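You operate a simulated robot arm through the tools that you are given. There is no shell and no other tool. Be economical: measure what you need, move in short steps, check, and stop when the job is done.

Carry out the task below with a simulated two-armed robot. There is one attempt and no reset: what you move stays moved.

## Task
Fetch the green push switch and set it on top of the box with blue band. Take the brown tape on the top of the check bench and put it away on the top of the brown table. Put the blue pad on the top of the check bench away on the top of the lid bench. Push the press slide shut. Any order will do. The press slide goes toward x +0.0, y +1.0, z +0.0 (a direction in the base frame), to its stop.

It is judged by the outcome, as a careful person would: the job done as asked, and still so three seconds after it is handed in. It fails if anything else is knocked over, pushed out of place, dropped, spilled or broken. A push-on lid holds only when it is set on centred and level and pressed home; a screw cap is set on level and turned clockwise until tight.

## Robot
Two 7-joint arms with fingered hands on one trunk, on a base that drives. Base frame: it is fixed to the floor where the robot stands at the start and does not move with it; the origin is under the middle of the robot, x ahead of it, y to its left, z up. Units: m, rad, N and s.
The left shoulder is at the start at [0.124, 0.125, 0.916], the right one opposite. Places, roughly: blue pad (8x9x3 cm) [0.9, 0.2, 0.8]; box with blue band [0.75, -4.75, 0.75]; brown tape (12x11x5 cm) [0.8, 0, 0.8]; green push switch [0.5, 0, 0.75]; press slide [0.6, -1.4, 0.8]; top of the brown table [-1.2, -10.8, 0.8]; top of the lid bench [0.8, 2.9, 0.8]. Payload 3.6 kg a hand.
The TCP of each hand is the grasp point between the finger pads, 0.03 m short of the fingertips. In the tool frame z runs along the fingers and y along their closing line. Largest opening 0.104 m; the body of the gripper starts 0.035 m behind the TCP. The gripper is a hand of 4 fingers: y runs from the thumb to the fingers, the wrist lies at [-0.015, -0.104, -0.178] in the tool frame.
Orientation is told as [roll, pitch, yaw] about the base's x, y, z axes, in that order, counted from this pose: with the fingers straight down and the wrist toward the robot, the tool's x, y and z point along [0, 1, 0], [1, 0, 0] and [0, 0, -1] of the base frame.

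## Interface
- The arms move only by the tool step_arm. It takes "left_deltas", "right_deltas" or both (then of equal length, played together; a hand with none holds still); each is a list of rows, each a list of 6 numbers: the shift along the base's x, y, z in cm, then the turn, a rotation vector about the base's x, y, z in rad. In form: [[tx, ty, tz, rx, ry, rz], ...]. A call has 1 to 20 rows; each row shifts and turns the commanded pose from where the row before left it. Rows are played at 5 a second. More than 0.05 m and 0.15 rad between two rows, and nothing of the call is played. Where a pose cannot be reached the arm comes as near as it can. A force on the tool above 40 N (or 10 N above the force at the start of the call, whichever is more), or a blocked arm, ends the call early, and 0.2 s more pass. In this call time passes only in rows, and 0.2 s behind the last. It gives the time, the measured TCP pose, the force on the tool (base axes), the opening and the grip force at its end, in the units of the frame above (readings bear some noise), with the torque about the TCP (base axes, N m) and any sound that the robot's microphone picked up, and new pictures: "show" is both (left out), scene, wrist or none (wrist: the cameras of the hands that moved).
- Cameras (640 x 400 px; columns grow to the right, rows downward): "scene" is now at [0.256, 0.0104, 1.0787]; the picture's right is [0.11, -0.99, 0.00], its down [-0.24, -0.03, -0.97] and it looks along [0.96, 0.11, -0.24] (base axes); focal length 214 px, centre (320, 200). "left" rides on the left gripper at [-0.061, -0.092, -0.13] in its tool frame; the picture's right is [-0.81, -0.27, 0.52], its down [0.53, -0.71, 0.46] and it looks along [0.24, 0.64, 0.72] (tool axes); focal length 275 px, centre (320, 200). "right" rides on the right gripper at [0.061, -0.092, -0.13] in its tool frame; the picture's right is [-0.81, 0.27, -0.52], its down [-0.53, -0.71, 0.46] and it looks along [-0.24, 0.65, 0.72] (tool axes); focal length 275 px, centre (320, 200). There is no depth. A picture from a camera that has moved, and an enlarged one, comes with that camera's place and axes in the base frame and with its lens.
- raise_lower(by): slides the trunk up (or, below 0, down) by that many m; the arms and the scene camera ride with it, the base frame stays. It gives what a move gives, with no picture.
- base_move(legs): drives the robot by 1 to 6 legs, each [ahead, left, turn to the left] in m, m and rad, along the robot's own axes; the way and the turn of a leg run together, so that a leg with both is an arc; at most 1.5 m and 3.142 rad a leg. The arms and the cameras ride along, it lands a little off, and it stops where it bumps. It gives what a move gives, and a new picture of the scene camera.
- finger_targets(index, middle, ring, thumb_bend, thumb_turn, hand): sets how far each is bent, from 0 (flat) to 1 (curled in); at 0.3 the hand is open as for a grip, at 0.7 the pads meet at the TCP. One left out holds its place. A second passes; each finger stops where it meets its share of the squeeze, and holds until it gets a number again. It is the only way to open and close the hand. It gives what a move gives, with no picture; readings hold the bend of each and the force on the fingers (four entries, about 0 where the hand has none), thumb and palm. thumb_turn goes from beside the hand (0) to across from the fingers (1), as for a grip.
- aim_head(pan, tilt): turns the head with the scene camera to pan (to the left, within 1.396 rad either way) and tilt (down, from -0.506 to 1.204), counted from straight ahead of the robot. It gives what a move gives, and a new picture of the scene camera.
- zoom(camera, box): a new picture of the part [left, top, right, bottom] of that camera's present view, enlarged. It takes no simulated time.
- sign_off(): hands the job in; it is judged then, once.

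Go step by step. Nothing tells you exact positions but the pictures and the camera data: compare them with the known pose of the tool, close in by small moves and look again before you grip or let go. The budget is 165 turns and 260 pictures, counting those below and the enlarged ones. Unless the task says otherwise, let go and move clear before handing in.

The tools are called after "Request:" as name(argument=value, ...) on one line, values as JSON. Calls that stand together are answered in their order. step_arm: Moves the arms, as the interface text tells. Its arguments: {"type":"object","properties":{"left_deltas":{"type":"array","items":{"type":"array","items":{"type":"number"}}},"right_deltas":{"type":"array","items":{"type":"array","items":{"type":"number"}}},"show":{"type":"string","enum":["both","scene","wrist","none"]}},"required":[]} The other tools are called the same way: raise_lower (by) slides the trunk up or down; finger_targets (index, middle, ring, thumb_bend, thumb_turn, hand) moves the fingers one by one; base_move (legs) drives the base; aim_head (pan, tilt) turns the head that bears the scene camera; zoom (camera, box) takes an enlarged picture of a part of a camera's view; sign_off () hands the job in.

At the start:

```text
t: 0.0
left_ee_pos: [0.5301, 0.2413, 1.0432]
left_tool_rot: [0.001, -0.001, 0.002]
left_contact_force: [-0.1, 0.0, 0.0]
left_ft_torque: [0.02, 0.03, 0.01]
left_width: 0.1038
left_finger_force: 0.2
left_shape: jaw
left_bend: [0.3, 0.3, 0.3, 0.3, 0.98]
left_finger forces: [0.1, 0.0, 0.0, 0.0, 0.1, 0.1]
right_ee_pos: [0.5415, -0.2208, 1.1041]
right_tool_rot: [0.001, 0.0, 0.001]
right_contact_force: [-0.6, 0.1, 0.2]
right_ft_torque: [0.02, 0.04, 0.0]
right_width: 0.1036
right_finger_force: 0.1
right_shape: jaw
right_bend: [0.3, 0.3, 0.3, 0.3, 0.98]
right_finger forces: [0.0, 0.1, 0.0, 0.1, 0.0, 0.0]
trunk travel left (down, up): [-0.15, 0.386]
robot x, y, heading: [-0.0022, -0.0051, -0.001]
head pan, tilt: [0.11, 0.243]
```

scene: 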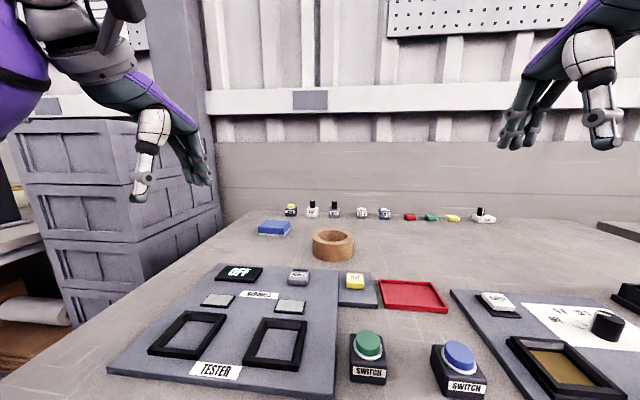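
right: 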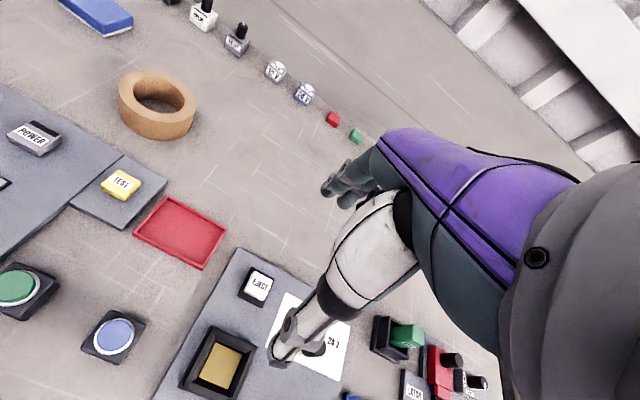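
left: 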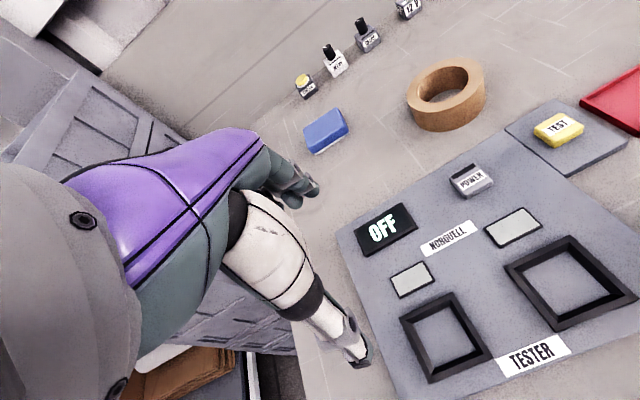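

I see the check bench with the pad, tape and green switch ahead. I'll look to both sides before planning the driving.

Request:
aim_head(pan=-1.2, tilt=0.25)

Request:
aim_head(pan=1.3, tilt=0.25)

```text
t: 1.5
left_ee_pos: [0.5308, 0.2404, 1.0431]
left_tool_rot: [-0.001, 0.001, -0.002]
left_contact_force: [-0.1, -0.3, 0.6]
left_ft_torque: [0.0, 0.0, -0.01]
left_width: 0.1038
left_finger_force: 0.0
left_shape: jaw
left_bend: [0.3, 0.3, 0.3, 0.3, 0.98]
left_finger forces: [0.0, 0.0, 0.1, 0.0, 0.0, 0.0]
right_ee_pos: [0.5397, -0.2212, 1.1029]
right_tool_rot: [0.001, 0.0, 0.001]
right_contact_force: [-0.3, -0.4, 0.7]
right_ft_torque: [0.0, -0.01, -0.02]
right_width: 0.1036
right_finger_force: 0.1
right_shape: jaw
right_bend: [0.3, 0.3, 0.3, 0.3, 0.98]
right_finger forces: [0.0, 0.0, 0.0, 0.0, 0.0, 0.1]
trunk travel left (down, up): [-0.15, 0.386]
robot x, y, heading: [-0.0011, 0.0014, -0.004]
head pan, tilt: [-1.201, 0.25]
camera scene: at [0.1971, -0.0868, 1.078], right [-0.93, -0.36, 0.0], down [-0.09, 0.23, -0.97], along [0.35, -0.9, -0.25], focal length 214 px, centre (320, 200)
```

scene: 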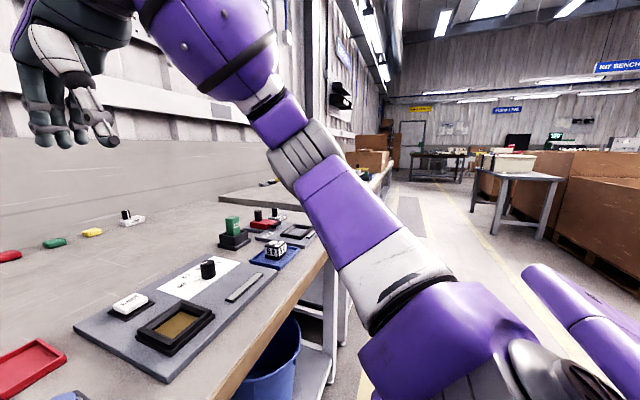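

```text
t: 3.7
left_ee_pos: [0.5299, 0.2408, 1.0432]
left_tool_rot: [0.001, 0.0, 0.001]
left_contact_force: [0.1, -0.9, 0.0]
left_ft_torque: [-0.06, 0.01, 0.01]
left_width: 0.1035
left_finger_force: 0.0
left_shape: jaw
left_bend: [0.3, 0.3, 0.3, 0.3, 0.98]
left_finger forces: [0.0, 0.0, 0.0, 0.0, 0.1, 0.0]
right_ee_pos: [0.5404, -0.2206, 1.1021]
right_tool_rot: [0.001, 0.001, 0.001]
right_contact_force: [0.1, 0.1, -0.3]
right_ft_torque: [0.01, -0.02, -0.01]
right_width: 0.1038
right_finger_force: 0.1
right_shape: jaw
right_bend: [0.3, 0.3, 0.3, 0.3, 0.98]
right_finger forces: [0.0, 0.0, 0.0, 0.0, 0.0, 0.0]
trunk travel left (down, up): [-0.15, 0.386]
robot x, y, heading: [-0.0002, -0.0001, 0.005]
head pan, tilt: [1.3, 0.25]
camera scene: at [0.1882, 0.0902, 1.078], right [0.96, -0.27, 0.0], down [-0.07, -0.24, -0.97], along [0.26, 0.93, -0.25], focal length 214 px, centre (320, 200)
```

scene: 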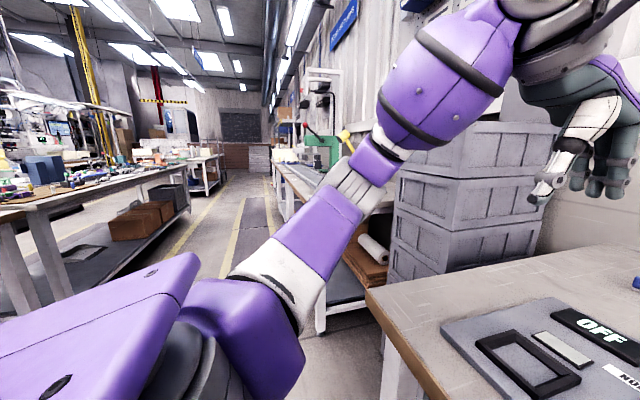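

The corridor runs along y, clear on both sides. I'll back off and strafe right to the press slide first, with empty hands.

Request:
base_move(legs=[[-0.3, 0, 0], [0, -1.35, 0]])

Request:
aim_head(pan=0.0, tilt=0.4)

```text
t: 12.2
left_ee_pos: [0.2267, -1.1209, 1.0428]
left_tool_rot: [-0.001, -0.001, -0.004]
left_contact_force: [-0.2, -0.1, -0.3]
left_ft_torque: [0.0, -0.02, -0.02]
left_width: 0.1038
left_finger_force: 0.0
left_shape: jaw
left_bend: [0.3, 0.3, 0.3, 0.3, 0.98]
left_finger forces: [0.1, 0.0, 0.0, 0.0, 0.0, 0.1]
right_ee_pos: [0.2333, -1.5823, 1.1017]
right_tool_rot: [0.001, -0.001, -0.004]
right_contact_force: [-0.2, 0.6, -0.1]
right_ft_torque: [-0.01, -0.04, -0.01]
right_width: 0.1037
right_finger_force: 0.0
right_shape: jaw
right_bend: [0.3, 0.3, 0.3, 0.3, 0.98]
right_finger forces: [0.1, 0.0, 0.0, 0.0, 0.0, 0.0]
trunk travel left (down, up): [-0.15, 0.386]
robot x, y, heading: [-0.3072, -1.3595, -0.001]
head pan, tilt: [1.3, 0.25]
camera scene: at [-0.1167, -1.2705, 1.078], right [0.96, -0.27, 0.0], down [-0.07, -0.24, -0.97], along [0.26, 0.93, -0.25], focal length 214 px, centre (320, 200)
```

scene: 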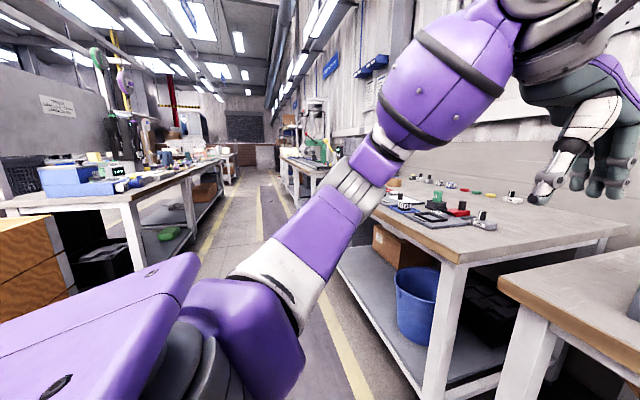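

```text
t: 13.7
left_ee_pos: [0.2255, -1.1202, 1.0435]
left_tool_rot: [-0.001, 0.0, -0.003]
left_contact_force: [0.1, 0.2, -0.3]
left_ft_torque: [-0.01, 0.03, -0.02]
left_width: 0.1039
left_finger_force: 0.2
left_shape: jaw
left_bend: [0.3, 0.3, 0.3, 0.3, 0.98]
left_finger forces: [0.0, 0.0, 0.1, 0.0, 0.1, 0.0]
right_ee_pos: [0.2344, -1.5827, 1.1027]
right_tool_rot: [0.001, -0.001, -0.004]
right_contact_force: [-0.5, 0.4, 0.6]
right_ft_torque: [-0.01, 0.03, -0.01]
right_width: 0.1037
right_finger_force: 0.1
right_shape: jaw
right_bend: [0.3, 0.3, 0.3, 0.3, 0.98]
right_finger forces: [0.0, 0.0, 0.0, 0.0, 0.1, 0.0]
trunk travel left (down, up): [-0.15, 0.386]
robot x, y, heading: [-0.3037, -1.3641, -0.004]
head pan, tilt: [0.0, 0.4]
camera scene: at [-0.0493, -1.3604, 1.064], right [0.0, -1.0, 0.0], down [-0.39, 0.0, -0.92], along [0.92, 0.0, -0.39], focal length 214 px, centre (320, 200)
```

scene: 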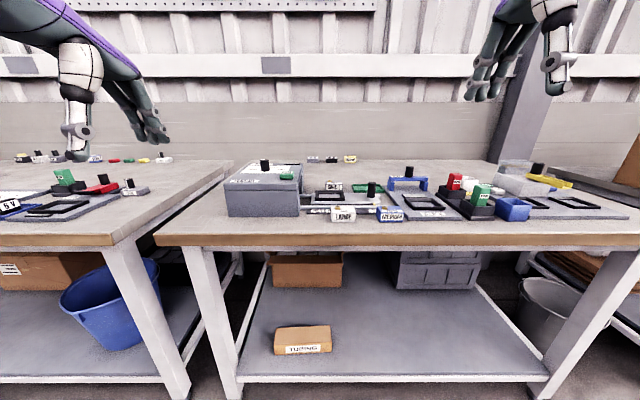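

Request:
zoom(camera="scene", box=[210, 140, 450, 260])

Request:
zoom(camera="scene", box=[370, 140, 610, 260])

```text
2.67 times, centred on (330, 200) of scene
camera zoom: at [-0.0493, -1.3604, 1.064], right [0.0, -1.0, 0.0], down [-0.39, 0.0, -0.92], along [0.92, 0.0, -0.39], focal length 572 px, centre (293, 200)
```

zoom: 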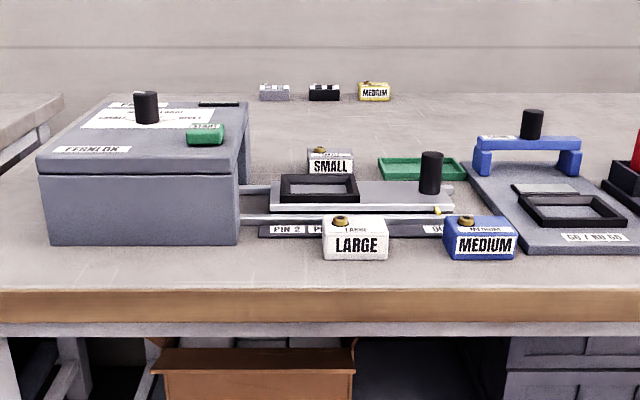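

```text
2.67 times, centred on (490, 200) of scene
camera zoom: at [-0.0493, -1.3604, 1.064], right [0.0, -1.0, 0.0], down [-0.39, 0.0, -0.92], along [0.92, 0.0, -0.39], focal length 572 px, centre (-133, 200)
```

zoom: 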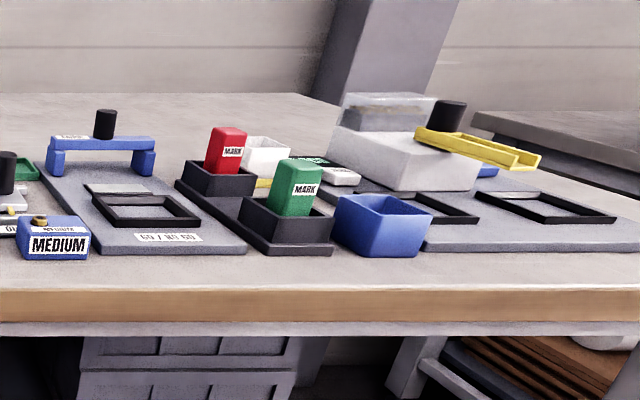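

The press is ahead: a gray box with a slide, whose black knob post stands at about [0.60, -1.53]. I'll drive forward and close the right fingers to push the knob from its right side.

Request:
base_move(legs=[[0.28, 0, 0]])

Request:
finger_targets(hand="right", index=0.62, middle=0.62, ring=0.62, thumb_bend=0.62)

Request:
aim_head(pan=-0.3, tilt=0.7)

```text
t: 15.6
left_ee_pos: [0.4984, -1.1192, 1.0436]
left_tool_rot: [-0.001, 0.0, -0.001]
left_contact_force: [-0.4, 0.2, -0.1]
left_ft_torque: [-0.01, 0.03, 0.01]
left_width: 0.1036
left_finger_force: 0.0
left_shape: jaw
left_bend: [0.3, 0.3, 0.3, 0.3, 0.98]
left_finger forces: [0.0, 0.0, 0.0, 0.0, 0.0, 0.1]
right_ee_pos: [0.5083, -1.5805, 1.1024]
right_tool_rot: [0.001, 0.001, 0.0]
right_contact_force: [0.3, -0.5, 0.6]
right_ft_torque: [0.01, 0.02, 0.01]
right_width: 0.1036
right_finger_force: 0.0
right_shape: jaw
right_bend: [0.3, 0.3, 0.3, 0.3, 0.98]
right_finger forces: [0.0, 0.0, 0.0, 0.1, 0.0, 0.0]
trunk travel left (down, up): [-0.15, 0.386]
robot x, y, heading: [-0.03, -1.3594, 0.004]
head pan, tilt: [0.0, 0.4]
camera scene: at [0.2241, -1.36, 1.0639], right [0.0, -1.0, 0.0], down [-0.39, 0.0, -0.92], along [0.92, 0.0, -0.39], focal length 214 px, centre (320, 200)
```

scene: 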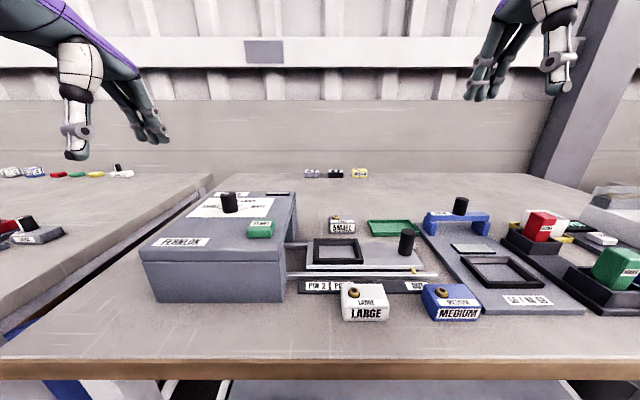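

```text
t: 16.6
left_ee_pos: [0.4978, -1.1196, 1.0421]
left_tool_rot: [0.001, -0.002, 0.0]
left_contact_force: [0.0, -0.3, -1.1]
left_ft_torque: [-0.01, 0.02, -0.04]
left_width: 0.1038
left_finger_force: 0.1
left_shape: jaw
left_bend: [0.3, 0.3, 0.3, 0.3, 0.98]
left_finger forces: [0.0, 0.0, 0.0, 0.0, 0.0, 0.1]
right_ee_pos: [0.5083, -1.5807, 1.1032]
right_tool_rot: [0.0, -0.001, 0.0]
right_contact_force: [-0.2, -1.0, 0.0]
right_ft_torque: [0.0, -0.02, 0.01]
right_width: 0.0218
right_finger_force: 0.1
right_shape: fingers
right_bend: [0.62, 0.62, 0.62, 0.62, 0.98]
right_finger forces: [0.0, 0.0, 0.0, 0.1, 0.0, 0.0]
trunk travel left (down, up): [-0.15, 0.386]
robot x, y, heading: [-0.0268, -1.3615, 0.0]
head pan, tilt: [0.0, 0.4]
```

```text
t: 17.4
left_ee_pos: [0.4978, -1.1186, 1.0427]
left_tool_rot: [0.0, 0.0, -0.001]
left_contact_force: [-0.6, -0.5, 0.2]
left_ft_torque: [-0.03, 0.01, 0.0]
left_width: 0.1038
left_finger_force: 0.1
left_shape: jaw
left_bend: [0.3, 0.3, 0.3, 0.3, 0.98]
left_finger forces: [0.1, 0.0, 0.0, 0.0, 0.0, 0.0]
right_ee_pos: [0.5084, -1.5805, 1.1031]
right_tool_rot: [0.0, -0.001, 0.0]
right_contact_force: [0.6, -0.1, 0.1]
right_ft_torque: [-0.01, -0.03, -0.02]
right_width: 0.0217
right_finger_force: 0.0
right_shape: fingers
right_bend: [0.62, 0.62, 0.62, 0.62, 0.98]
right_finger forces: [0.0, 0.0, 0.0, 0.0, 0.0, 0.0]
trunk travel left (down, up): [-0.15, 0.386]
robot x, y, heading: [-0.0317, -1.3609, -0.004]
head pan, tilt: [-0.3, 0.7]
camera scene: at [0.2122, -1.385, 1.0372], right [-0.29, -0.96, 0.0], down [-0.62, 0.19, -0.77], along [0.73, -0.23, -0.64], focal length 214 px, centre (320, 200)
```

scene: 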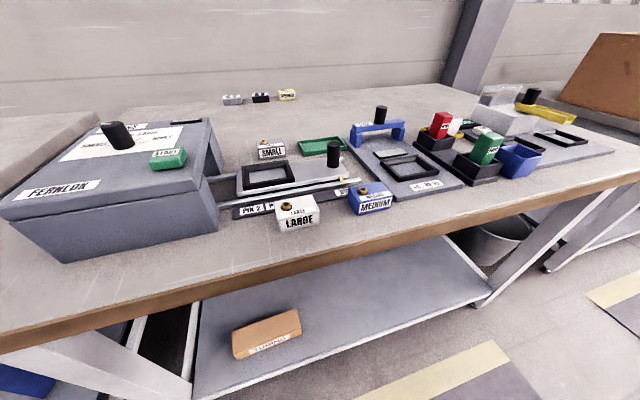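

Knob triangulated from three views at about [0.541, -1.514, 0.85]. I'll lower the right hand just to its right side.

Request:
step_arm(right_deltas=[[1.6, -1, -4, 0, 0, 0], [1.6, -1.2, -4, 0, 0, 0], [0, 0, -4, 0, 0, 0], [0, 0, -4, 0, 0, 0], [0, 0, -4, 0, 0, 0], [0, 0, -2, 0, 0, 0]])

```text
t: 18.8
left_ee_pos: [0.4982, -1.1187, 1.0426]
left_tool_rot: [-0.001, -0.001, 0.0]
left_contact_force: [0.1, -0.3, 0.0]
left_ft_torque: [0.02, -0.01, 0.0]
left_width: 0.1039
left_finger_force: 0.1
left_shape: jaw
left_bend: [0.3, 0.3, 0.3, 0.3, 0.98]
left_finger forces: [0.0, 0.1, 0.0, 0.1, 0.1, 0.0]
right_ee_pos: [0.5399, -1.603, 0.8826]
right_tool_rot: [0.0, -0.001, 0.003]
right_contact_force: [0.0, 0.4, -0.8]
right_ft_torque: [0.01, 0.01, 0.01]
right_width: 0.0216
right_finger_force: 0.0
right_shape: fingers
right_bend: [0.62, 0.62, 0.62, 0.62, 0.98]
right_finger forces: [0.0, 0.0, 0.0, 0.1, 0.1, 0.0]
trunk travel left (down, up): [-0.15, 0.386]
robot x, y, heading: [-0.0325, -1.3615, -0.001]
head pan, tilt: [-0.3, 0.7]
camera scene: at [0.2122, -1.3851, 1.0372], right [-0.3, -0.96, 0.0], down [-0.62, 0.19, -0.76], along [0.73, -0.23, -0.64], focal length 214 px, centre (320, 200)
camera right: at [0.4466, -1.5425, 1.0138], right [0.28, -0.81, 0.52], down [-0.71, -0.53, -0.46], along [0.65, -0.24, -0.72], focal length 275 px, centre (320, 200)
```

scene: 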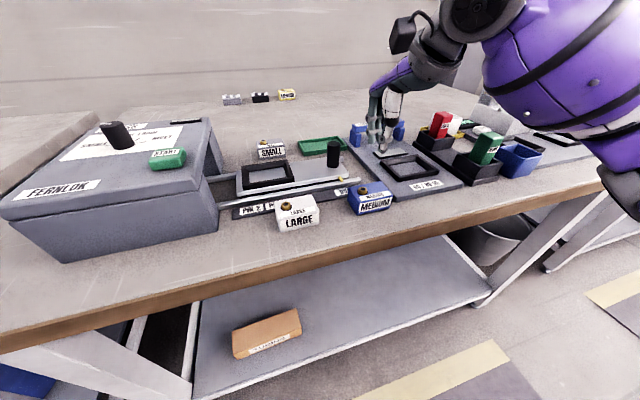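
right: 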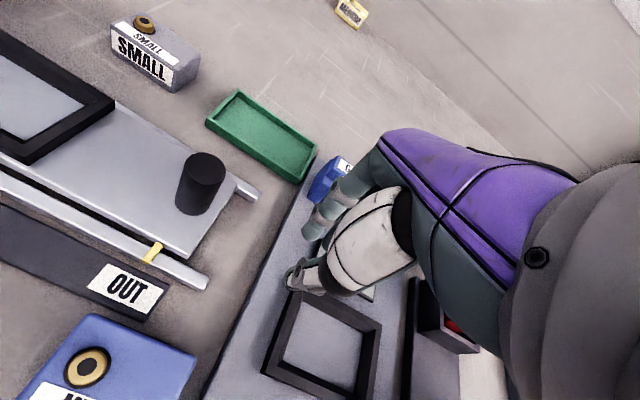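

Knob position confirmed by the wrist camera. Lowering a little and starting the push toward +y.

Request:
step_arm(right_deltas=[[0.5, 0, -2, 0, 0, 0], [0, 2, 0, 0, 0, 0], [0, 2, 0, 0, 0, 0], [0, 2, 0, 0, 0, 0], [0, 2, 0, 0, 0, 0]])

```text
t: 20.0
left_ee_pos: [0.4973, -1.119, 1.0432]
left_tool_rot: [-0.001, -0.001, 0.0]
left_contact_force: [0.6, 0.1, 1.4]
left_ft_torque: [-0.02, -0.02, -0.02]
left_width: 0.1039
left_finger_force: 0.0
left_shape: jaw
left_bend: [0.3, 0.3, 0.3, 0.3, 0.98]
left_finger forces: [0.1, 0.0, 0.0, 0.1, 0.0, 0.1]
right_ee_pos: [0.5444, -1.5239, 0.8638]
right_tool_rot: [0.001, 0.0, 0.0]
right_contact_force: [0.4, -0.4, 0.8]
right_ft_torque: [-0.03, -0.01, -0.03]
right_width: 0.022
right_finger_force: 0.1
right_shape: fingers
right_bend: [0.61, 0.62, 0.62, 0.62, 0.98]
right_finger forces: [0.9, 0.0, 0.1, 0.0, 0.1, 0.1]
trunk travel left (down, up): [-0.15, 0.386]
robot x, y, heading: [-0.0368, -1.3598, 0.003]
head pan, tilt: [-0.3, 0.7]
camera scene: at [0.2123, -1.3849, 1.0371], right [-0.3, -0.96, 0.0], down [-0.62, 0.19, -0.76], along [0.73, -0.23, -0.64], focal length 214 px, centre (320, 200)
camera right: at [0.4516, -1.4641, 0.9958], right [0.28, -0.81, 0.52], down [-0.71, -0.53, -0.46], along [0.65, -0.24, -0.72], focal length 275 px, centre (320, 200)
```

scene: 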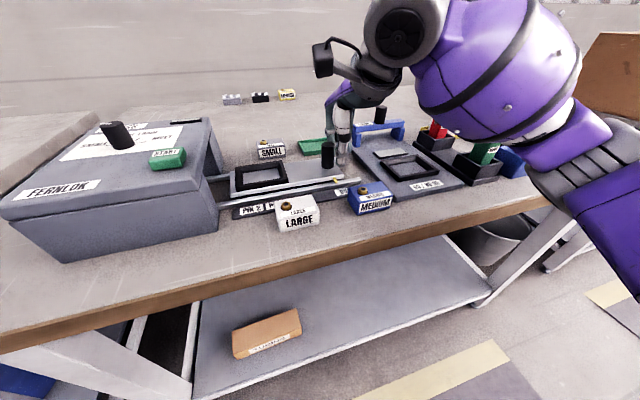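
right: 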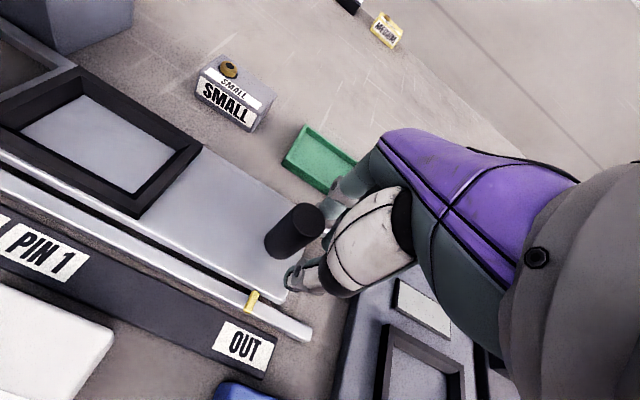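

The index finger is pushing the knob and the slide moves. Continuing toward the stop.

Request:
step_arm(right_deltas=[[0, 1.5, 0, 0, 0, 0], [0, 1.5, 0, 0, 0, 0], [0, 1.5, 0, 0, 0, 0], [0, 1.5, 0, 0, 0, 0], [0, 1.5, 0, 0, 0, 0], [0, 1.5, 0, 0, 0, 0], [0, 1.5, 0, 0, 0, 0]])

```text
t: 21.6
left_ee_pos: [0.498, -1.1189, 1.0429]
left_tool_rot: [0.0, 0.0, 0.0]
left_contact_force: [-0.4, -0.4, 0.2]
left_ft_torque: [0.0, 0.03, -0.02]
left_width: 0.1037
left_finger_force: 0.1
left_shape: jaw
left_bend: [0.3, 0.3, 0.3, 0.3, 0.98]
left_finger forces: [0.1, 0.1, 0.0, 0.0, 0.1, 0.0]
right_ee_pos: [0.5466, -1.418, 0.8633]
right_tool_rot: [-0.002, -0.001, 0.0]
right_contact_force: [-0.1, 0.9, 0.8]
right_ft_torque: [0.01, -0.01, 0.01]
right_width: 0.0217
right_finger_force: 0.1
right_shape: fingers
right_bend: [0.62, 0.62, 0.62, 0.62, 0.98]
right_finger forces: [0.1, 0.0, 0.0, 0.0, 0.1, 0.0]
trunk travel left (down, up): [-0.15, 0.386]
robot x, y, heading: [-0.0284, -1.3597, -0.0]
head pan, tilt: [-0.3, 0.7]
camera scene: at [0.2122, -1.3848, 1.0372], right [-0.3, -0.96, 0.0], down [-0.62, 0.19, -0.76], along [0.73, -0.23, -0.64], focal length 214 px, centre (320, 200)
camera right: at [0.454, -1.357, 0.9946], right [0.28, -0.81, 0.52], down [-0.71, -0.53, -0.46], along [0.65, -0.24, -0.72], focal length 275 px, centre (320, 200)
```

scene: 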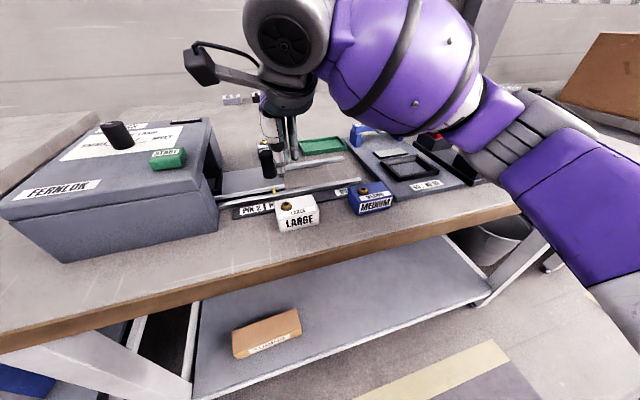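
right: 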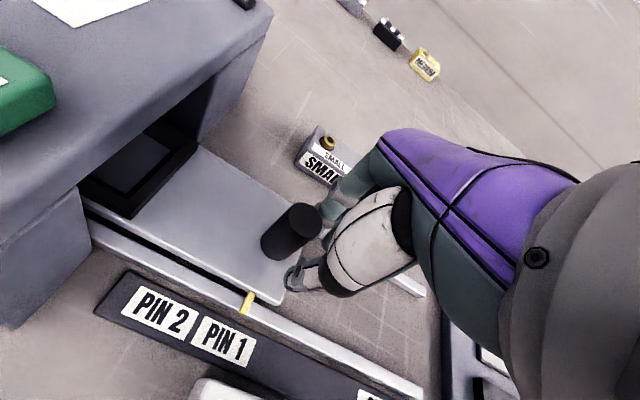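

The slide is nearly in the press; pushing on until the stop is felt.

Request:
step_arm(right_deltas=[[0, 1, 0, 0, 0, 0], [0, 1, 0, 0, 0, 0], [0, 1, 0, 0, 0, 0], [0, 1, 0, 0, 0, 0], [0, 1, 0, 0, 0, 0], [0, 1, 0, 0, 0, 0], [0, 1, 0, 0, 0, 0], [0, 1, 0, 0, 0, 0]])

```text
t: 23.4
left_ee_pos: [0.4977, -1.119, 1.0441]
left_tool_rot: [-0.001, -0.001, 0.0]
left_contact_force: [0.3, 0.5, 0.7]
left_ft_torque: [0.01, -0.03, 0.0]
left_width: 0.1036
left_finger_force: 0.0
left_shape: jaw
left_bend: [0.3, 0.3, 0.3, 0.3, 0.98]
left_finger forces: [0.0, 0.0, 0.0, 0.0, 0.0, 0.0]
right_ee_pos: [0.5466, -1.3379, 0.8626]
right_tool_rot: [0.002, -0.001, -0.001]
right_contact_force: [1.6, -1.4, -0.4]
right_ft_torque: [-0.08, -0.03, 0.03]
right_width: 0.0219
right_finger_force: 0.8
right_shape: fingers
right_bend: [0.62, 0.6, 0.62, 0.62, 0.98]
right_finger forces: [0.0, 1.3, 0.8, 0.1, 0.0, 0.1]
trunk travel left (down, up): [-0.15, 0.386]
robot x, y, heading: [-0.0335, -1.3604, 0.001]
head pan, tilt: [-0.3, 0.7]
camera scene: at [0.2123, -1.3852, 1.0371], right [-0.3, -0.96, 0.0], down [-0.62, 0.19, -0.76], along [0.73, -0.23, -0.64], focal length 214 px, centre (320, 200)
camera right: at [0.4539, -1.2775, 0.9945], right [0.28, -0.81, 0.52], down [-0.71, -0.53, -0.46], along [0.65, -0.24, -0.72], focal length 275 px, centre (320, 200)
```

scene: 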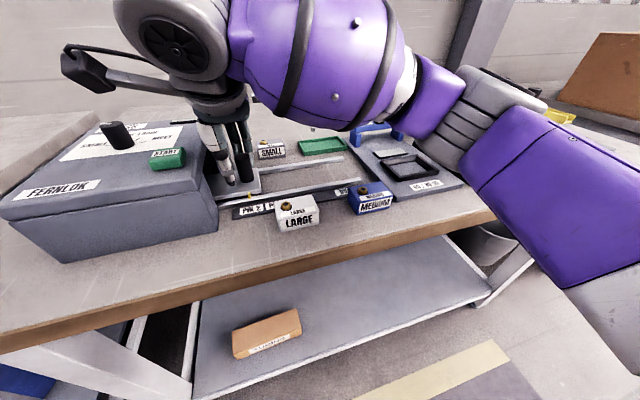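
right: 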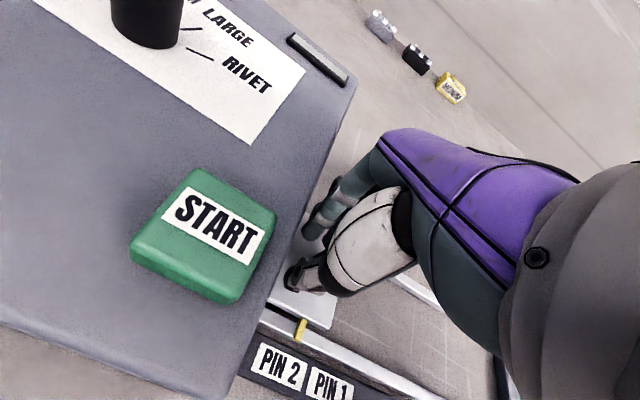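

The hand is close to the press wall now and the knob is hidden; let me look closer.

Request:
zoom(camera="scene", box=[180, 110, 300, 220])

Request:
zoom(camera="right", box=[220, 160, 420, 360])

```text
3.64 times, centred on (240, 165) of scene
camera zoom: at [0.2123, -1.3852, 1.0371], right [-0.3, -0.96, 0.0], down [-0.62, 0.19, -0.76], along [0.73, -0.23, -0.64], focal length 780 px, centre (611, 327)
```

zoom: 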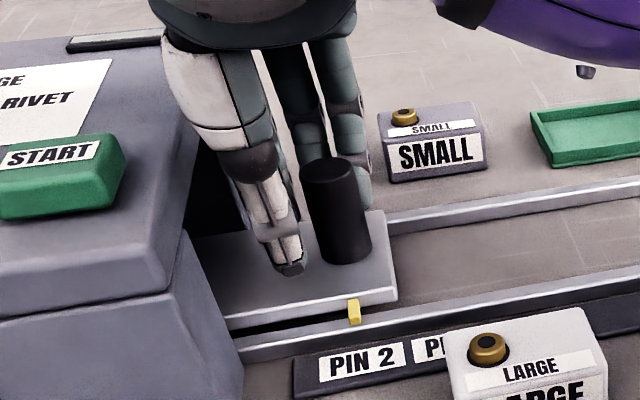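

```text
2.00 times, centred on (320, 260) of right
camera zoom: at [0.4539, -1.2775, 0.9945], right [0.28, -0.81, 0.52], down [-0.71, -0.53, -0.46], along [0.65, -0.24, -0.72], focal length 551 px, centre (320, 80)
```

zoom: 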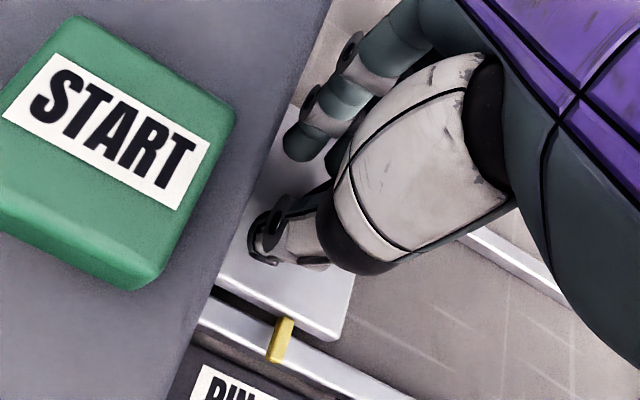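

The knob slipped between the thumb and fingers; the slide pointer is now at PIN 2, possibly at the stop. I'll lift, re-approach with the fingers lined up on the knob, and verify by a firmer push.

Request:
step_arm(right_deltas=[[0, -0.5, 3, 0, 0, 0], [0, -0.5, 3, 0, 0, 0], [0, -4, 1, 0, 0, 0], [0, -4, 0, 0, 0, 0]])

Request:
finger_targets(hand="right", index=0.7, middle=0.7, ring=0.7, thumb_bend=0.3)

Request:
zoom(camera="scene", box=[180, 90, 400, 230])

```text
t: 24.4
left_ee_pos: [0.4983, -1.1194, 1.0433]
left_tool_rot: [-0.001, 0.0, 0.0]
left_contact_force: [-0.1, 0.0, 0.1]
left_ft_torque: [0.01, 0.01, 0.0]
left_width: 0.1038
left_finger_force: 0.0
left_shape: jaw
left_bend: [0.3, 0.3, 0.3, 0.3, 0.98]
left_finger forces: [0.0, 0.1, 0.1, 0.0, 0.0, 0.1]
right_ee_pos: [0.5458, -1.4269, 0.9342]
right_tool_rot: [-0.001, -0.001, 0.001]
right_contact_force: [0.4, -1.1, -0.2]
right_ft_torque: [0.02, 0.03, -0.01]
right_width: 0.0215
right_finger_force: 0.1
right_shape: fingers
right_bend: [0.62, 0.62, 0.62, 0.62, 0.98]
right_finger forces: [0.0, 0.1, 0.0, 0.1, 0.1, 0.0]
trunk travel left (down, up): [-0.15, 0.386]
robot x, y, heading: [-0.0308, -1.3584, 0.002]
head pan, tilt: [-0.3, 0.7]
camera scene: at [0.2121, -1.3855, 1.0372], right [-0.3, -0.96, 0.0], down [-0.62, 0.19, -0.76], along [0.73, -0.23, -0.64], focal length 214 px, centre (320, 200)
camera right: at [0.4529, -1.3671, 1.0658], right [0.28, -0.81, 0.52], down [-0.71, -0.53, -0.46], along [0.65, -0.24, -0.72], focal length 275 px, centre (320, 200)
```

scene: 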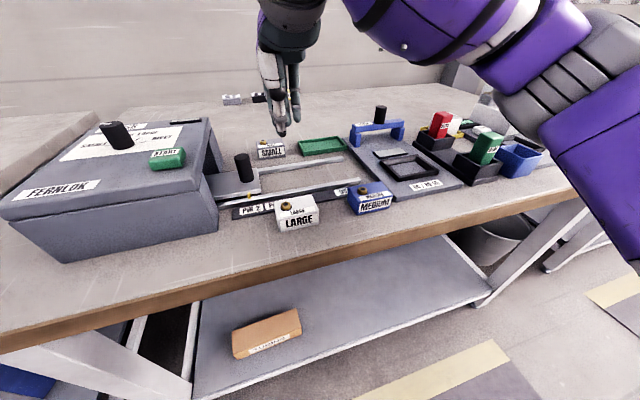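
right: 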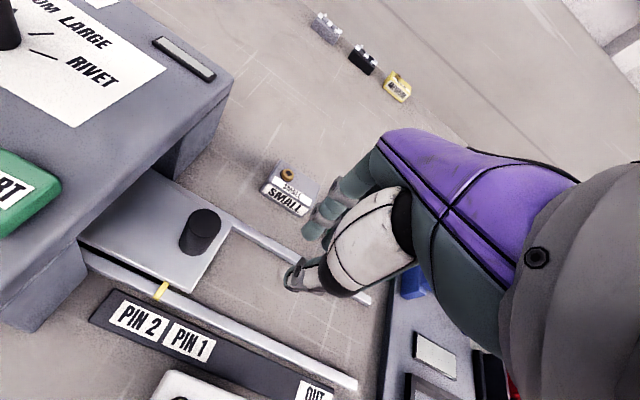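

```text
t: 25.4
left_ee_pos: [0.4982, -1.1183, 1.0425]
left_tool_rot: [0.0, 0.0, -0.001]
left_contact_force: [0.3, 0.6, 0.6]
left_ft_torque: [-0.04, 0.03, -0.01]
left_width: 0.1038
left_finger_force: 0.1
left_shape: jaw
left_bend: [0.3, 0.3, 0.3, 0.3, 0.98]
left_finger forces: [0.0, 0.1, 0.0, 0.0, 0.1, 0.0]
right_ee_pos: [0.5466, -1.4267, 0.934]
right_tool_rot: [-0.001, -0.002, 0.002]
right_contact_force: [0.2, 0.4, 0.8]
right_ft_torque: [-0.02, 0.04, 0.02]
right_width: 0.0516
right_finger_force: 0.0
right_shape: fingers
right_bend: [0.7, 0.7, 0.7, 0.3, 0.98]
right_finger forces: [0.1, 0.0, 0.0, 0.0, 0.0, 0.1]
trunk travel left (down, up): [-0.15, 0.386]
robot x, y, heading: [-0.0323, -1.3617, -0.001]
head pan, tilt: [-0.3, 0.7]
```

```text
2.86 times, centred on (290, 160) of scene
camera zoom: at [0.2121, -1.3851, 1.0372], right [-0.3, -0.96, 0.0], down [-0.62, 0.19, -0.76], along [0.73, -0.23, -0.64], focal length 613 px, centre (406, 314)
```

zoom: 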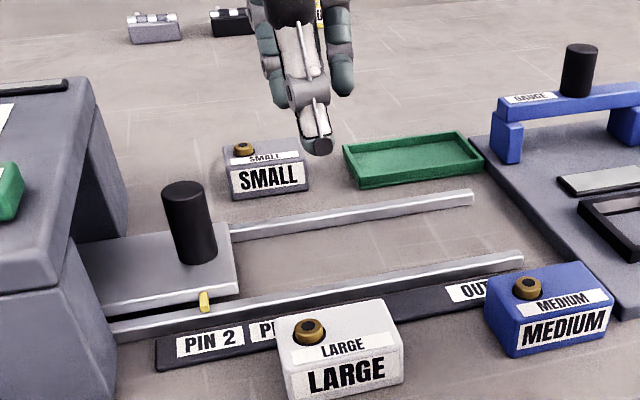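

Slide is clear and knob stands at [0.546, -1.357]. Re-approaching with the finger row aligned on it and pushing slowly.

Request:
step_arm(right_deltas=[[-0.9, -1.2, 0, 0, 0, 0], [0, 0, -3.5, 0, 0, 0], [0, 0, -3.8, 0, 0, 0], [0, 1, 0, 0, 0, 0], [0, 1, 0, 0, 0, 0], [0, 1, 0, 0, 0, 0], [0, 1, 0, 0, 0, 0], [0, 1, 0, 0, 0, 0]])

Request:
zoom(camera="scene", box=[180, 90, 400, 230])

```text
t: 27.2
left_ee_pos: [0.4973, -1.1195, 1.0437]
left_tool_rot: [-0.001, 0.0, 0.0]
left_contact_force: [0.4, -0.3, -0.7]
left_ft_torque: [0.02, 0.02, 0.01]
left_width: 0.1037
left_finger_force: 0.1
left_shape: jaw
left_bend: [0.3, 0.3, 0.3, 0.3, 0.98]
left_finger forces: [0.0, 0.0, 0.0, 0.0, 0.0, 0.1]
right_ee_pos: [0.5352, -1.3901, 0.8609]
right_tool_rot: [0.0, -0.003, 0.0]
right_contact_force: [0.7, 0.2, -0.3]
right_ft_torque: [0.01, 0.01, -0.01]
right_width: 0.0516
right_finger_force: 0.1
right_shape: fingers
right_bend: [0.7, 0.7, 0.7, 0.3, 0.98]
right_finger forces: [0.1, 0.1, 0.1, 0.0, 0.0, 0.0]
trunk travel left (down, up): [-0.15, 0.386]
robot x, y, heading: [-0.0357, -1.3639, 0.001]
head pan, tilt: [-0.3, 0.7]
camera scene: at [0.2122, -1.385, 1.0372], right [-0.3, -0.96, 0.0], down [-0.62, 0.19, -0.76], along [0.73, -0.23, -0.64], focal length 214 px, centre (320, 200)
camera right: at [0.4428, -1.329, 0.9918], right [0.28, -0.81, 0.52], down [-0.71, -0.53, -0.46], along [0.65, -0.24, -0.72], focal length 275 px, centre (320, 200)
```

scene: 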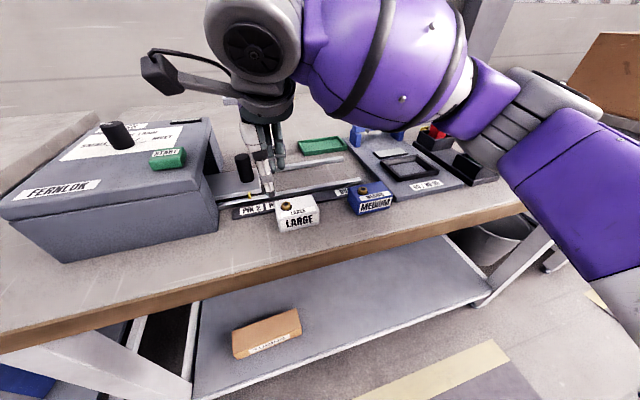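
right: 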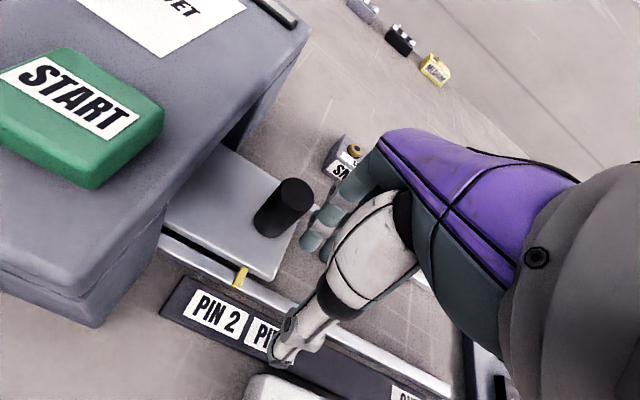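

```text
2.86 times, centred on (290, 160) of scene
camera zoom: at [0.2122, -1.385, 1.0372], right [-0.3, -0.96, 0.0], down [-0.62, 0.19, -0.76], along [0.73, -0.23, -0.64], focal length 613 px, centre (406, 314)
```

zoom: 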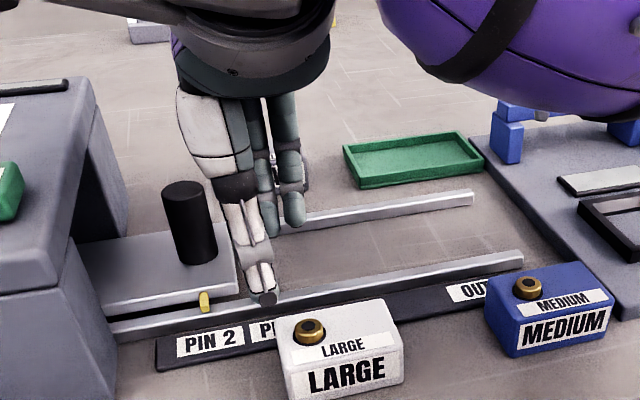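

Aligned; contact is imminent. Pushing on in small rows.

Request:
step_arm(right_deltas=[[0, 0.7, 0, 0, 0, 0], [0, 0.7, 0, 0, 0, 0], [0, 0.7, 0, 0, 0, 0], [0, 0.7, 0, 0, 0, 0], [0, 0.7, 0, 0, 0, 0]])

Request:
zoom(camera="scene", box=[180, 90, 400, 230])

```text
t: 28.1
left_ee_pos: [0.4987, -1.1239, 1.0426]
left_tool_rot: [0.0, 0.0, -0.003]
left_contact_force: [0.6, 0.2, -0.1]
left_ft_torque: [-0.02, -0.01, 0.02]
left_width: 0.1035
left_finger_force: 0.1
left_shape: jaw
left_bend: [0.3, 0.3, 0.3, 0.3, 0.98]
left_finger forces: [0.0, 0.1, 0.0, 0.1, 0.1, 0.0]
right_ee_pos: [0.5383, -1.3772, 0.8591]
right_tool_rot: [-0.013, 0.002, -0.024]
right_contact_force: [-2.6, -21.1, 0.5]
right_ft_torque: [0.01, -0.03, -0.29]
right_width: 0.0495
right_finger_force: 9.0
right_shape: fingers
right_bend: [0.7, 0.7, 0.7, 0.3, 0.98]
right_finger forces: [19.1, 0.0, 0.0, 0.0, 0.1, 0.1]
trunk travel left (down, up): [-0.15, 0.386]
robot x, y, heading: [-0.0319, -1.3615, -0.007]
head pan, tilt: [-0.3, 0.7]
stopped in row 4 (right hand): the force on the tool passed its limit (the readings are from after the stop); the commanded pose is now the measured one
camera scene: at [0.2118, -1.388, 1.0372], right [-0.3, -0.95, 0.0], down [-0.61, 0.19, -0.76], along [0.73, -0.23, -0.64], focal length 214 px, centre (320, 200)
camera right: at [0.4474, -1.313, 0.9907], right [0.26, -0.81, 0.53], down [-0.73, -0.52, -0.45], along [0.64, -0.27, -0.72], focal length 275 px, centre (320, 200)
```

scene: 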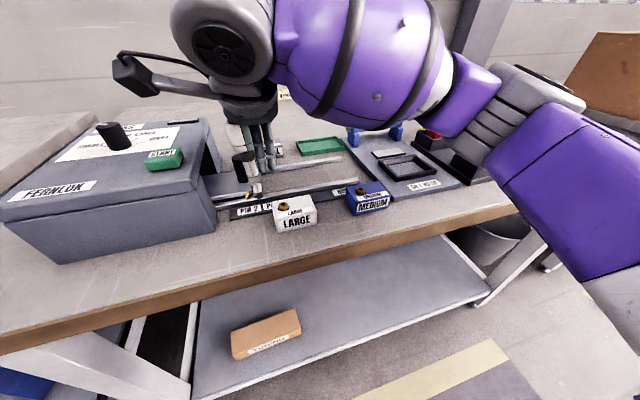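
right: 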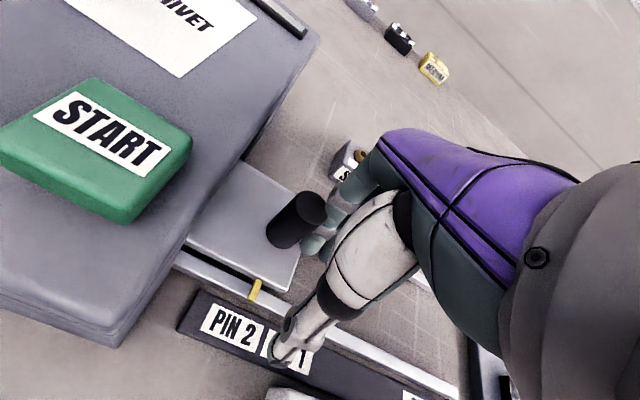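

```text
2.86 times, centred on (290, 160) of scene
camera zoom: at [0.2118, -1.388, 1.0372], right [-0.3, -0.95, 0.0], down [-0.61, 0.19, -0.76], along [0.73, -0.23, -0.64], focal length 613 px, centre (406, 314)
```

zoom: 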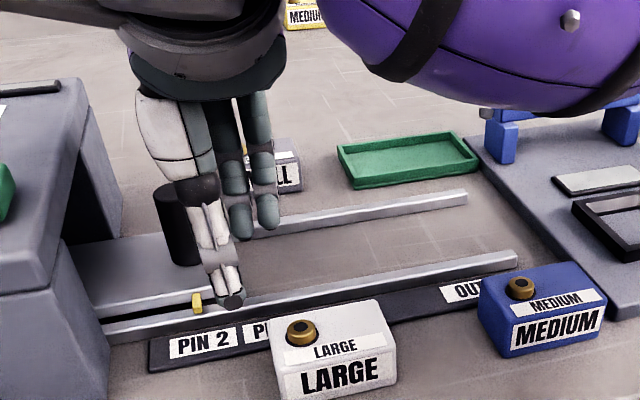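

The slide resisted over 40 N at PIN 2 – it is at its stop. Withdrawing the hand and returning to the check bench.

Request:
step_arm(right_deltas=[[0, -2, 0, 0, 0, 0], [0, -3, 0, 0, 0, 0], [0, -3, 4, 0, 0, 0], [0, 0, 5, 0, 0, 0], [0, 0, 5, 0, 0, 0], [0, -3, 5, 0, 0, 0], [-1, -5, 5, 0, 0, 0]], show="scene")

Request:
finger_targets(hand="right", index=0.3, middle=0.3, ring=0.3, thumb_bend=0.3)

Request:
base_move(legs=[[-0.27, 0, 0], [0, 1.4, 0]])

Request:
aim_head(pan=0.0, tilt=0.5)

```text
refused: row 6 steps farther than a row can; nothing moved
```

```text
t: 29.1
left_ee_pos: [0.499, -1.1212, 1.0428]
left_tool_rot: [0.0, 0.0, -0.002]
left_contact_force: [0.5, -0.3, 0.8]
left_ft_torque: [-0.01, -0.02, -0.02]
left_width: 0.1041
left_finger_force: 0.0
left_shape: jaw
left_bend: [0.3, 0.3, 0.3, 0.3, 0.98]
left_finger forces: [0.0, 0.0, 0.0, 0.0, 0.0, 0.0]
right_ee_pos: [0.5374, -1.3718, 0.8598]
right_tool_rot: [-0.01, 0.0, -0.018]
right_contact_force: [0.3, 1.1, 0.1]
right_ft_torque: [0.0, 0.01, 0.03]
right_width: 0.1029
right_finger_force: 0.1
right_shape: fingers
right_bend: [0.3, 0.3, 0.3, 0.3, 0.98]
right_finger forces: [0.0, 0.0, 0.1, 0.1, 0.0, 0.1]
trunk travel left (down, up): [-0.15, 0.386]
robot x, y, heading: [-0.0302, -1.3626, -0.004]
head pan, tilt: [-0.3, 0.7]
```

```text
t: 37.7
left_ee_pos: [0.2519, 0.2741, 1.0431]
left_tool_rot: [0.0, 0.0, -0.024]
left_contact_force: [-1.0, 0.7, 1.0]
left_ft_torque: [0.05, 0.02, -0.03]
left_width: 0.1037
left_finger_force: 0.0
left_shape: jaw
left_bend: [0.3, 0.3, 0.3, 0.3, 0.98]
left_finger forces: [0.1, 0.0, 0.0, 0.1, 0.0, 0.1]
right_ee_pos: [0.2852, 0.023, 0.8591]
right_tool_rot: [-0.011, -0.001, -0.039]
right_contact_force: [0.1, 0.2, 0.4]
right_ft_torque: [0.0, 0.02, -0.01]
right_width: 0.103
right_finger_force: 0.1
right_shape: fingers
right_bend: [0.3, 0.3, 0.3, 0.3, 0.98]
right_finger forces: [0.0, 0.0, 0.1, 0.0, 0.1, 0.1]
trunk travel left (down, up): [-0.15, 0.386]
robot x, y, heading: [-0.282, 0.0449, -0.024]
head pan, tilt: [-0.3, 0.7]
camera scene: at [-0.0405, 0.0151, 1.0372], right [-0.32, -0.95, 0.0], down [-0.61, 0.2, -0.76], along [0.73, -0.24, -0.64], focal length 214 px, centre (320, 200)
```

scene: 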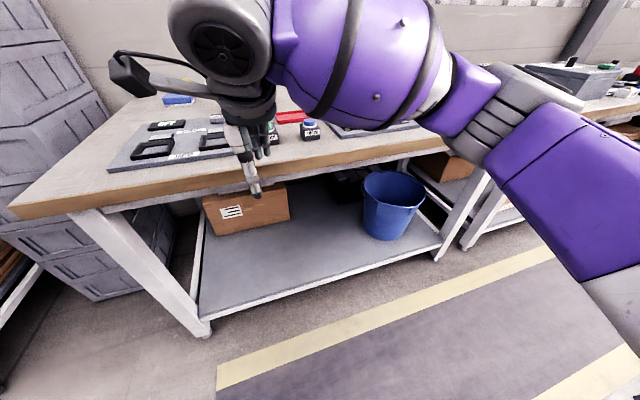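

```text
t: 38.5
left_ee_pos: [0.251, 0.274, 1.0437]
left_tool_rot: [0.0, 0.0, -0.026]
left_contact_force: [0.7, 0.0, 0.9]
left_ft_torque: [-0.02, -0.01, 0.02]
left_width: 0.1039
left_finger_force: 0.0
left_shape: jaw
left_bend: [0.3, 0.3, 0.3, 0.3, 0.98]
left_finger forces: [0.0, 0.0, 0.0, 0.1, 0.0, 0.0]
right_ee_pos: [0.2843, 0.021, 0.8614]
right_tool_rot: [-0.011, 0.0, -0.038]
right_contact_force: [-0.8, -0.3, -0.3]
right_ft_torque: [0.01, 0.0, 0.01]
right_width: 0.1031
right_finger_force: 0.1
right_shape: fingers
right_bend: [0.3, 0.3, 0.3, 0.3, 0.98]
right_finger forces: [0.0, 0.0, 0.1, 0.0, 0.1, 0.0]
trunk travel left (down, up): [-0.15, 0.386]
robot x, y, heading: [-0.2868, 0.0471, -0.023]
head pan, tilt: [0.0, 0.499]
camera scene: at [-0.0301, 0.0398, 1.0548], right [-0.02, -1.0, 0.0], down [-0.48, 0.01, -0.88], along [0.88, -0.02, -0.48], focal length 214 px, centre (320, 200)
```

scene: 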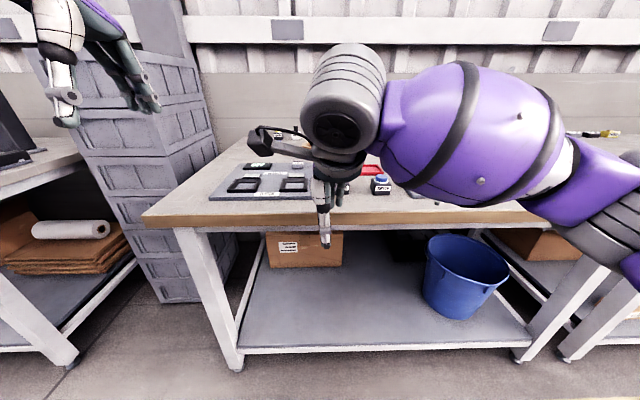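

My withdrawal rows were refused and the drive went ahead with the hand low; I need to check the press later when passing. First lift the right hand and look.

Request:
step_arm(right_deltas=[[0, -2, 4, 0, 0, 0], [0, -2, 4, 0, 0, 0], [0, -2, 4, 0, 0, 0], [0, -2, 4, 0, 0, 0], [0, -2, 4, 0, 0, 0], [0, -2, 3, 0, 0, 0], [0, -4, 0, 0, 0, 0], [0, -4, 0, 0, 0, 0]], show="none")

Request:
aim_head(pan=-1.0, tilt=0.3)

```text
t: 40.3
left_ee_pos: [0.2512, 0.2744, 1.0434]
left_tool_rot: [0.0, 0.001, -0.026]
left_contact_force: [0.2, 0.6, 0.3]
left_ft_torque: [-0.01, 0.01, -0.01]
left_width: 0.1036
left_finger_force: 0.1
left_shape: jaw
left_bend: [0.3, 0.3, 0.3, 0.3, 0.98]
left_finger forces: [0.1, 0.0, 0.1, 0.0, 0.0, 0.1]
right_ee_pos: [0.2871, -0.1782, 1.0894]
right_tool_rot: [-0.01, -0.001, -0.037]
right_contact_force: [-0.3, -0.7, -0.4]
right_ft_torque: [0.02, 0.01, 0.01]
right_width: 0.103
right_finger_force: 0.1
right_shape: fingers
right_bend: [0.3, 0.3, 0.3, 0.3, 0.98]
right_finger forces: [0.0, 0.0, 0.0, 0.1, 0.0, 0.0]
trunk travel left (down, up): [-0.15, 0.386]
robot x, y, heading: [-0.2828, 0.0467, -0.019]
head pan, tilt: [0.0, 0.499]
```

```text
t: 41.5
left_ee_pos: [0.2517, 0.2739, 1.0428]
left_tool_rot: [-0.001, 0.0, -0.025]
left_contact_force: [0.4, -0.4, 0.6]
left_ft_torque: [-0.01, 0.02, 0.0]
left_width: 0.1037
left_finger_force: 0.2
left_shape: jaw
left_bend: [0.3, 0.3, 0.3, 0.3, 0.98]
left_finger forces: [0.0, 0.0, 0.0, 0.0, 0.0, 0.1]
right_ee_pos: [0.2875, -0.1772, 1.0906]
right_tool_rot: [-0.011, 0.0, -0.037]
right_contact_force: [0.0, 0.2, -0.4]
right_ft_torque: [0.02, 0.0, -0.03]
right_width: 0.1032
right_finger_force: 0.1
right_shape: fingers
right_bend: [0.3, 0.3, 0.3, 0.3, 0.98]
right_finger forces: [0.0, 0.0, 0.0, 0.1, 0.1, 0.0]
trunk travel left (down, up): [-0.15, 0.386]
robot x, y, heading: [-0.2861, 0.0471, -0.023]
head pan, tilt: [-1.0, 0.3]
camera scene: at [-0.0724, -0.0377, 1.0733], right [-0.85, -0.52, 0.0], down [-0.15, 0.25, -0.96], along [0.5, -0.82, -0.3], focal length 214 px, centre (320, 200)
```

scene: 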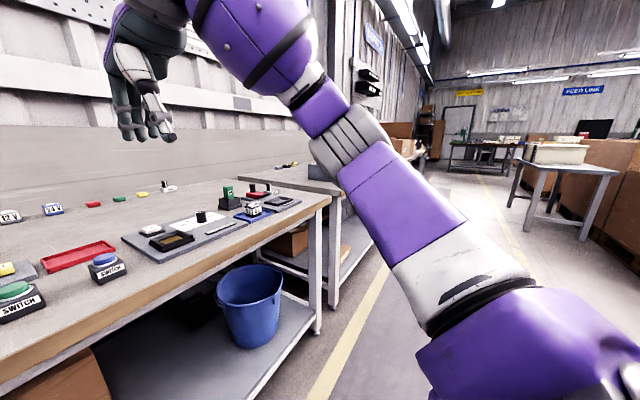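

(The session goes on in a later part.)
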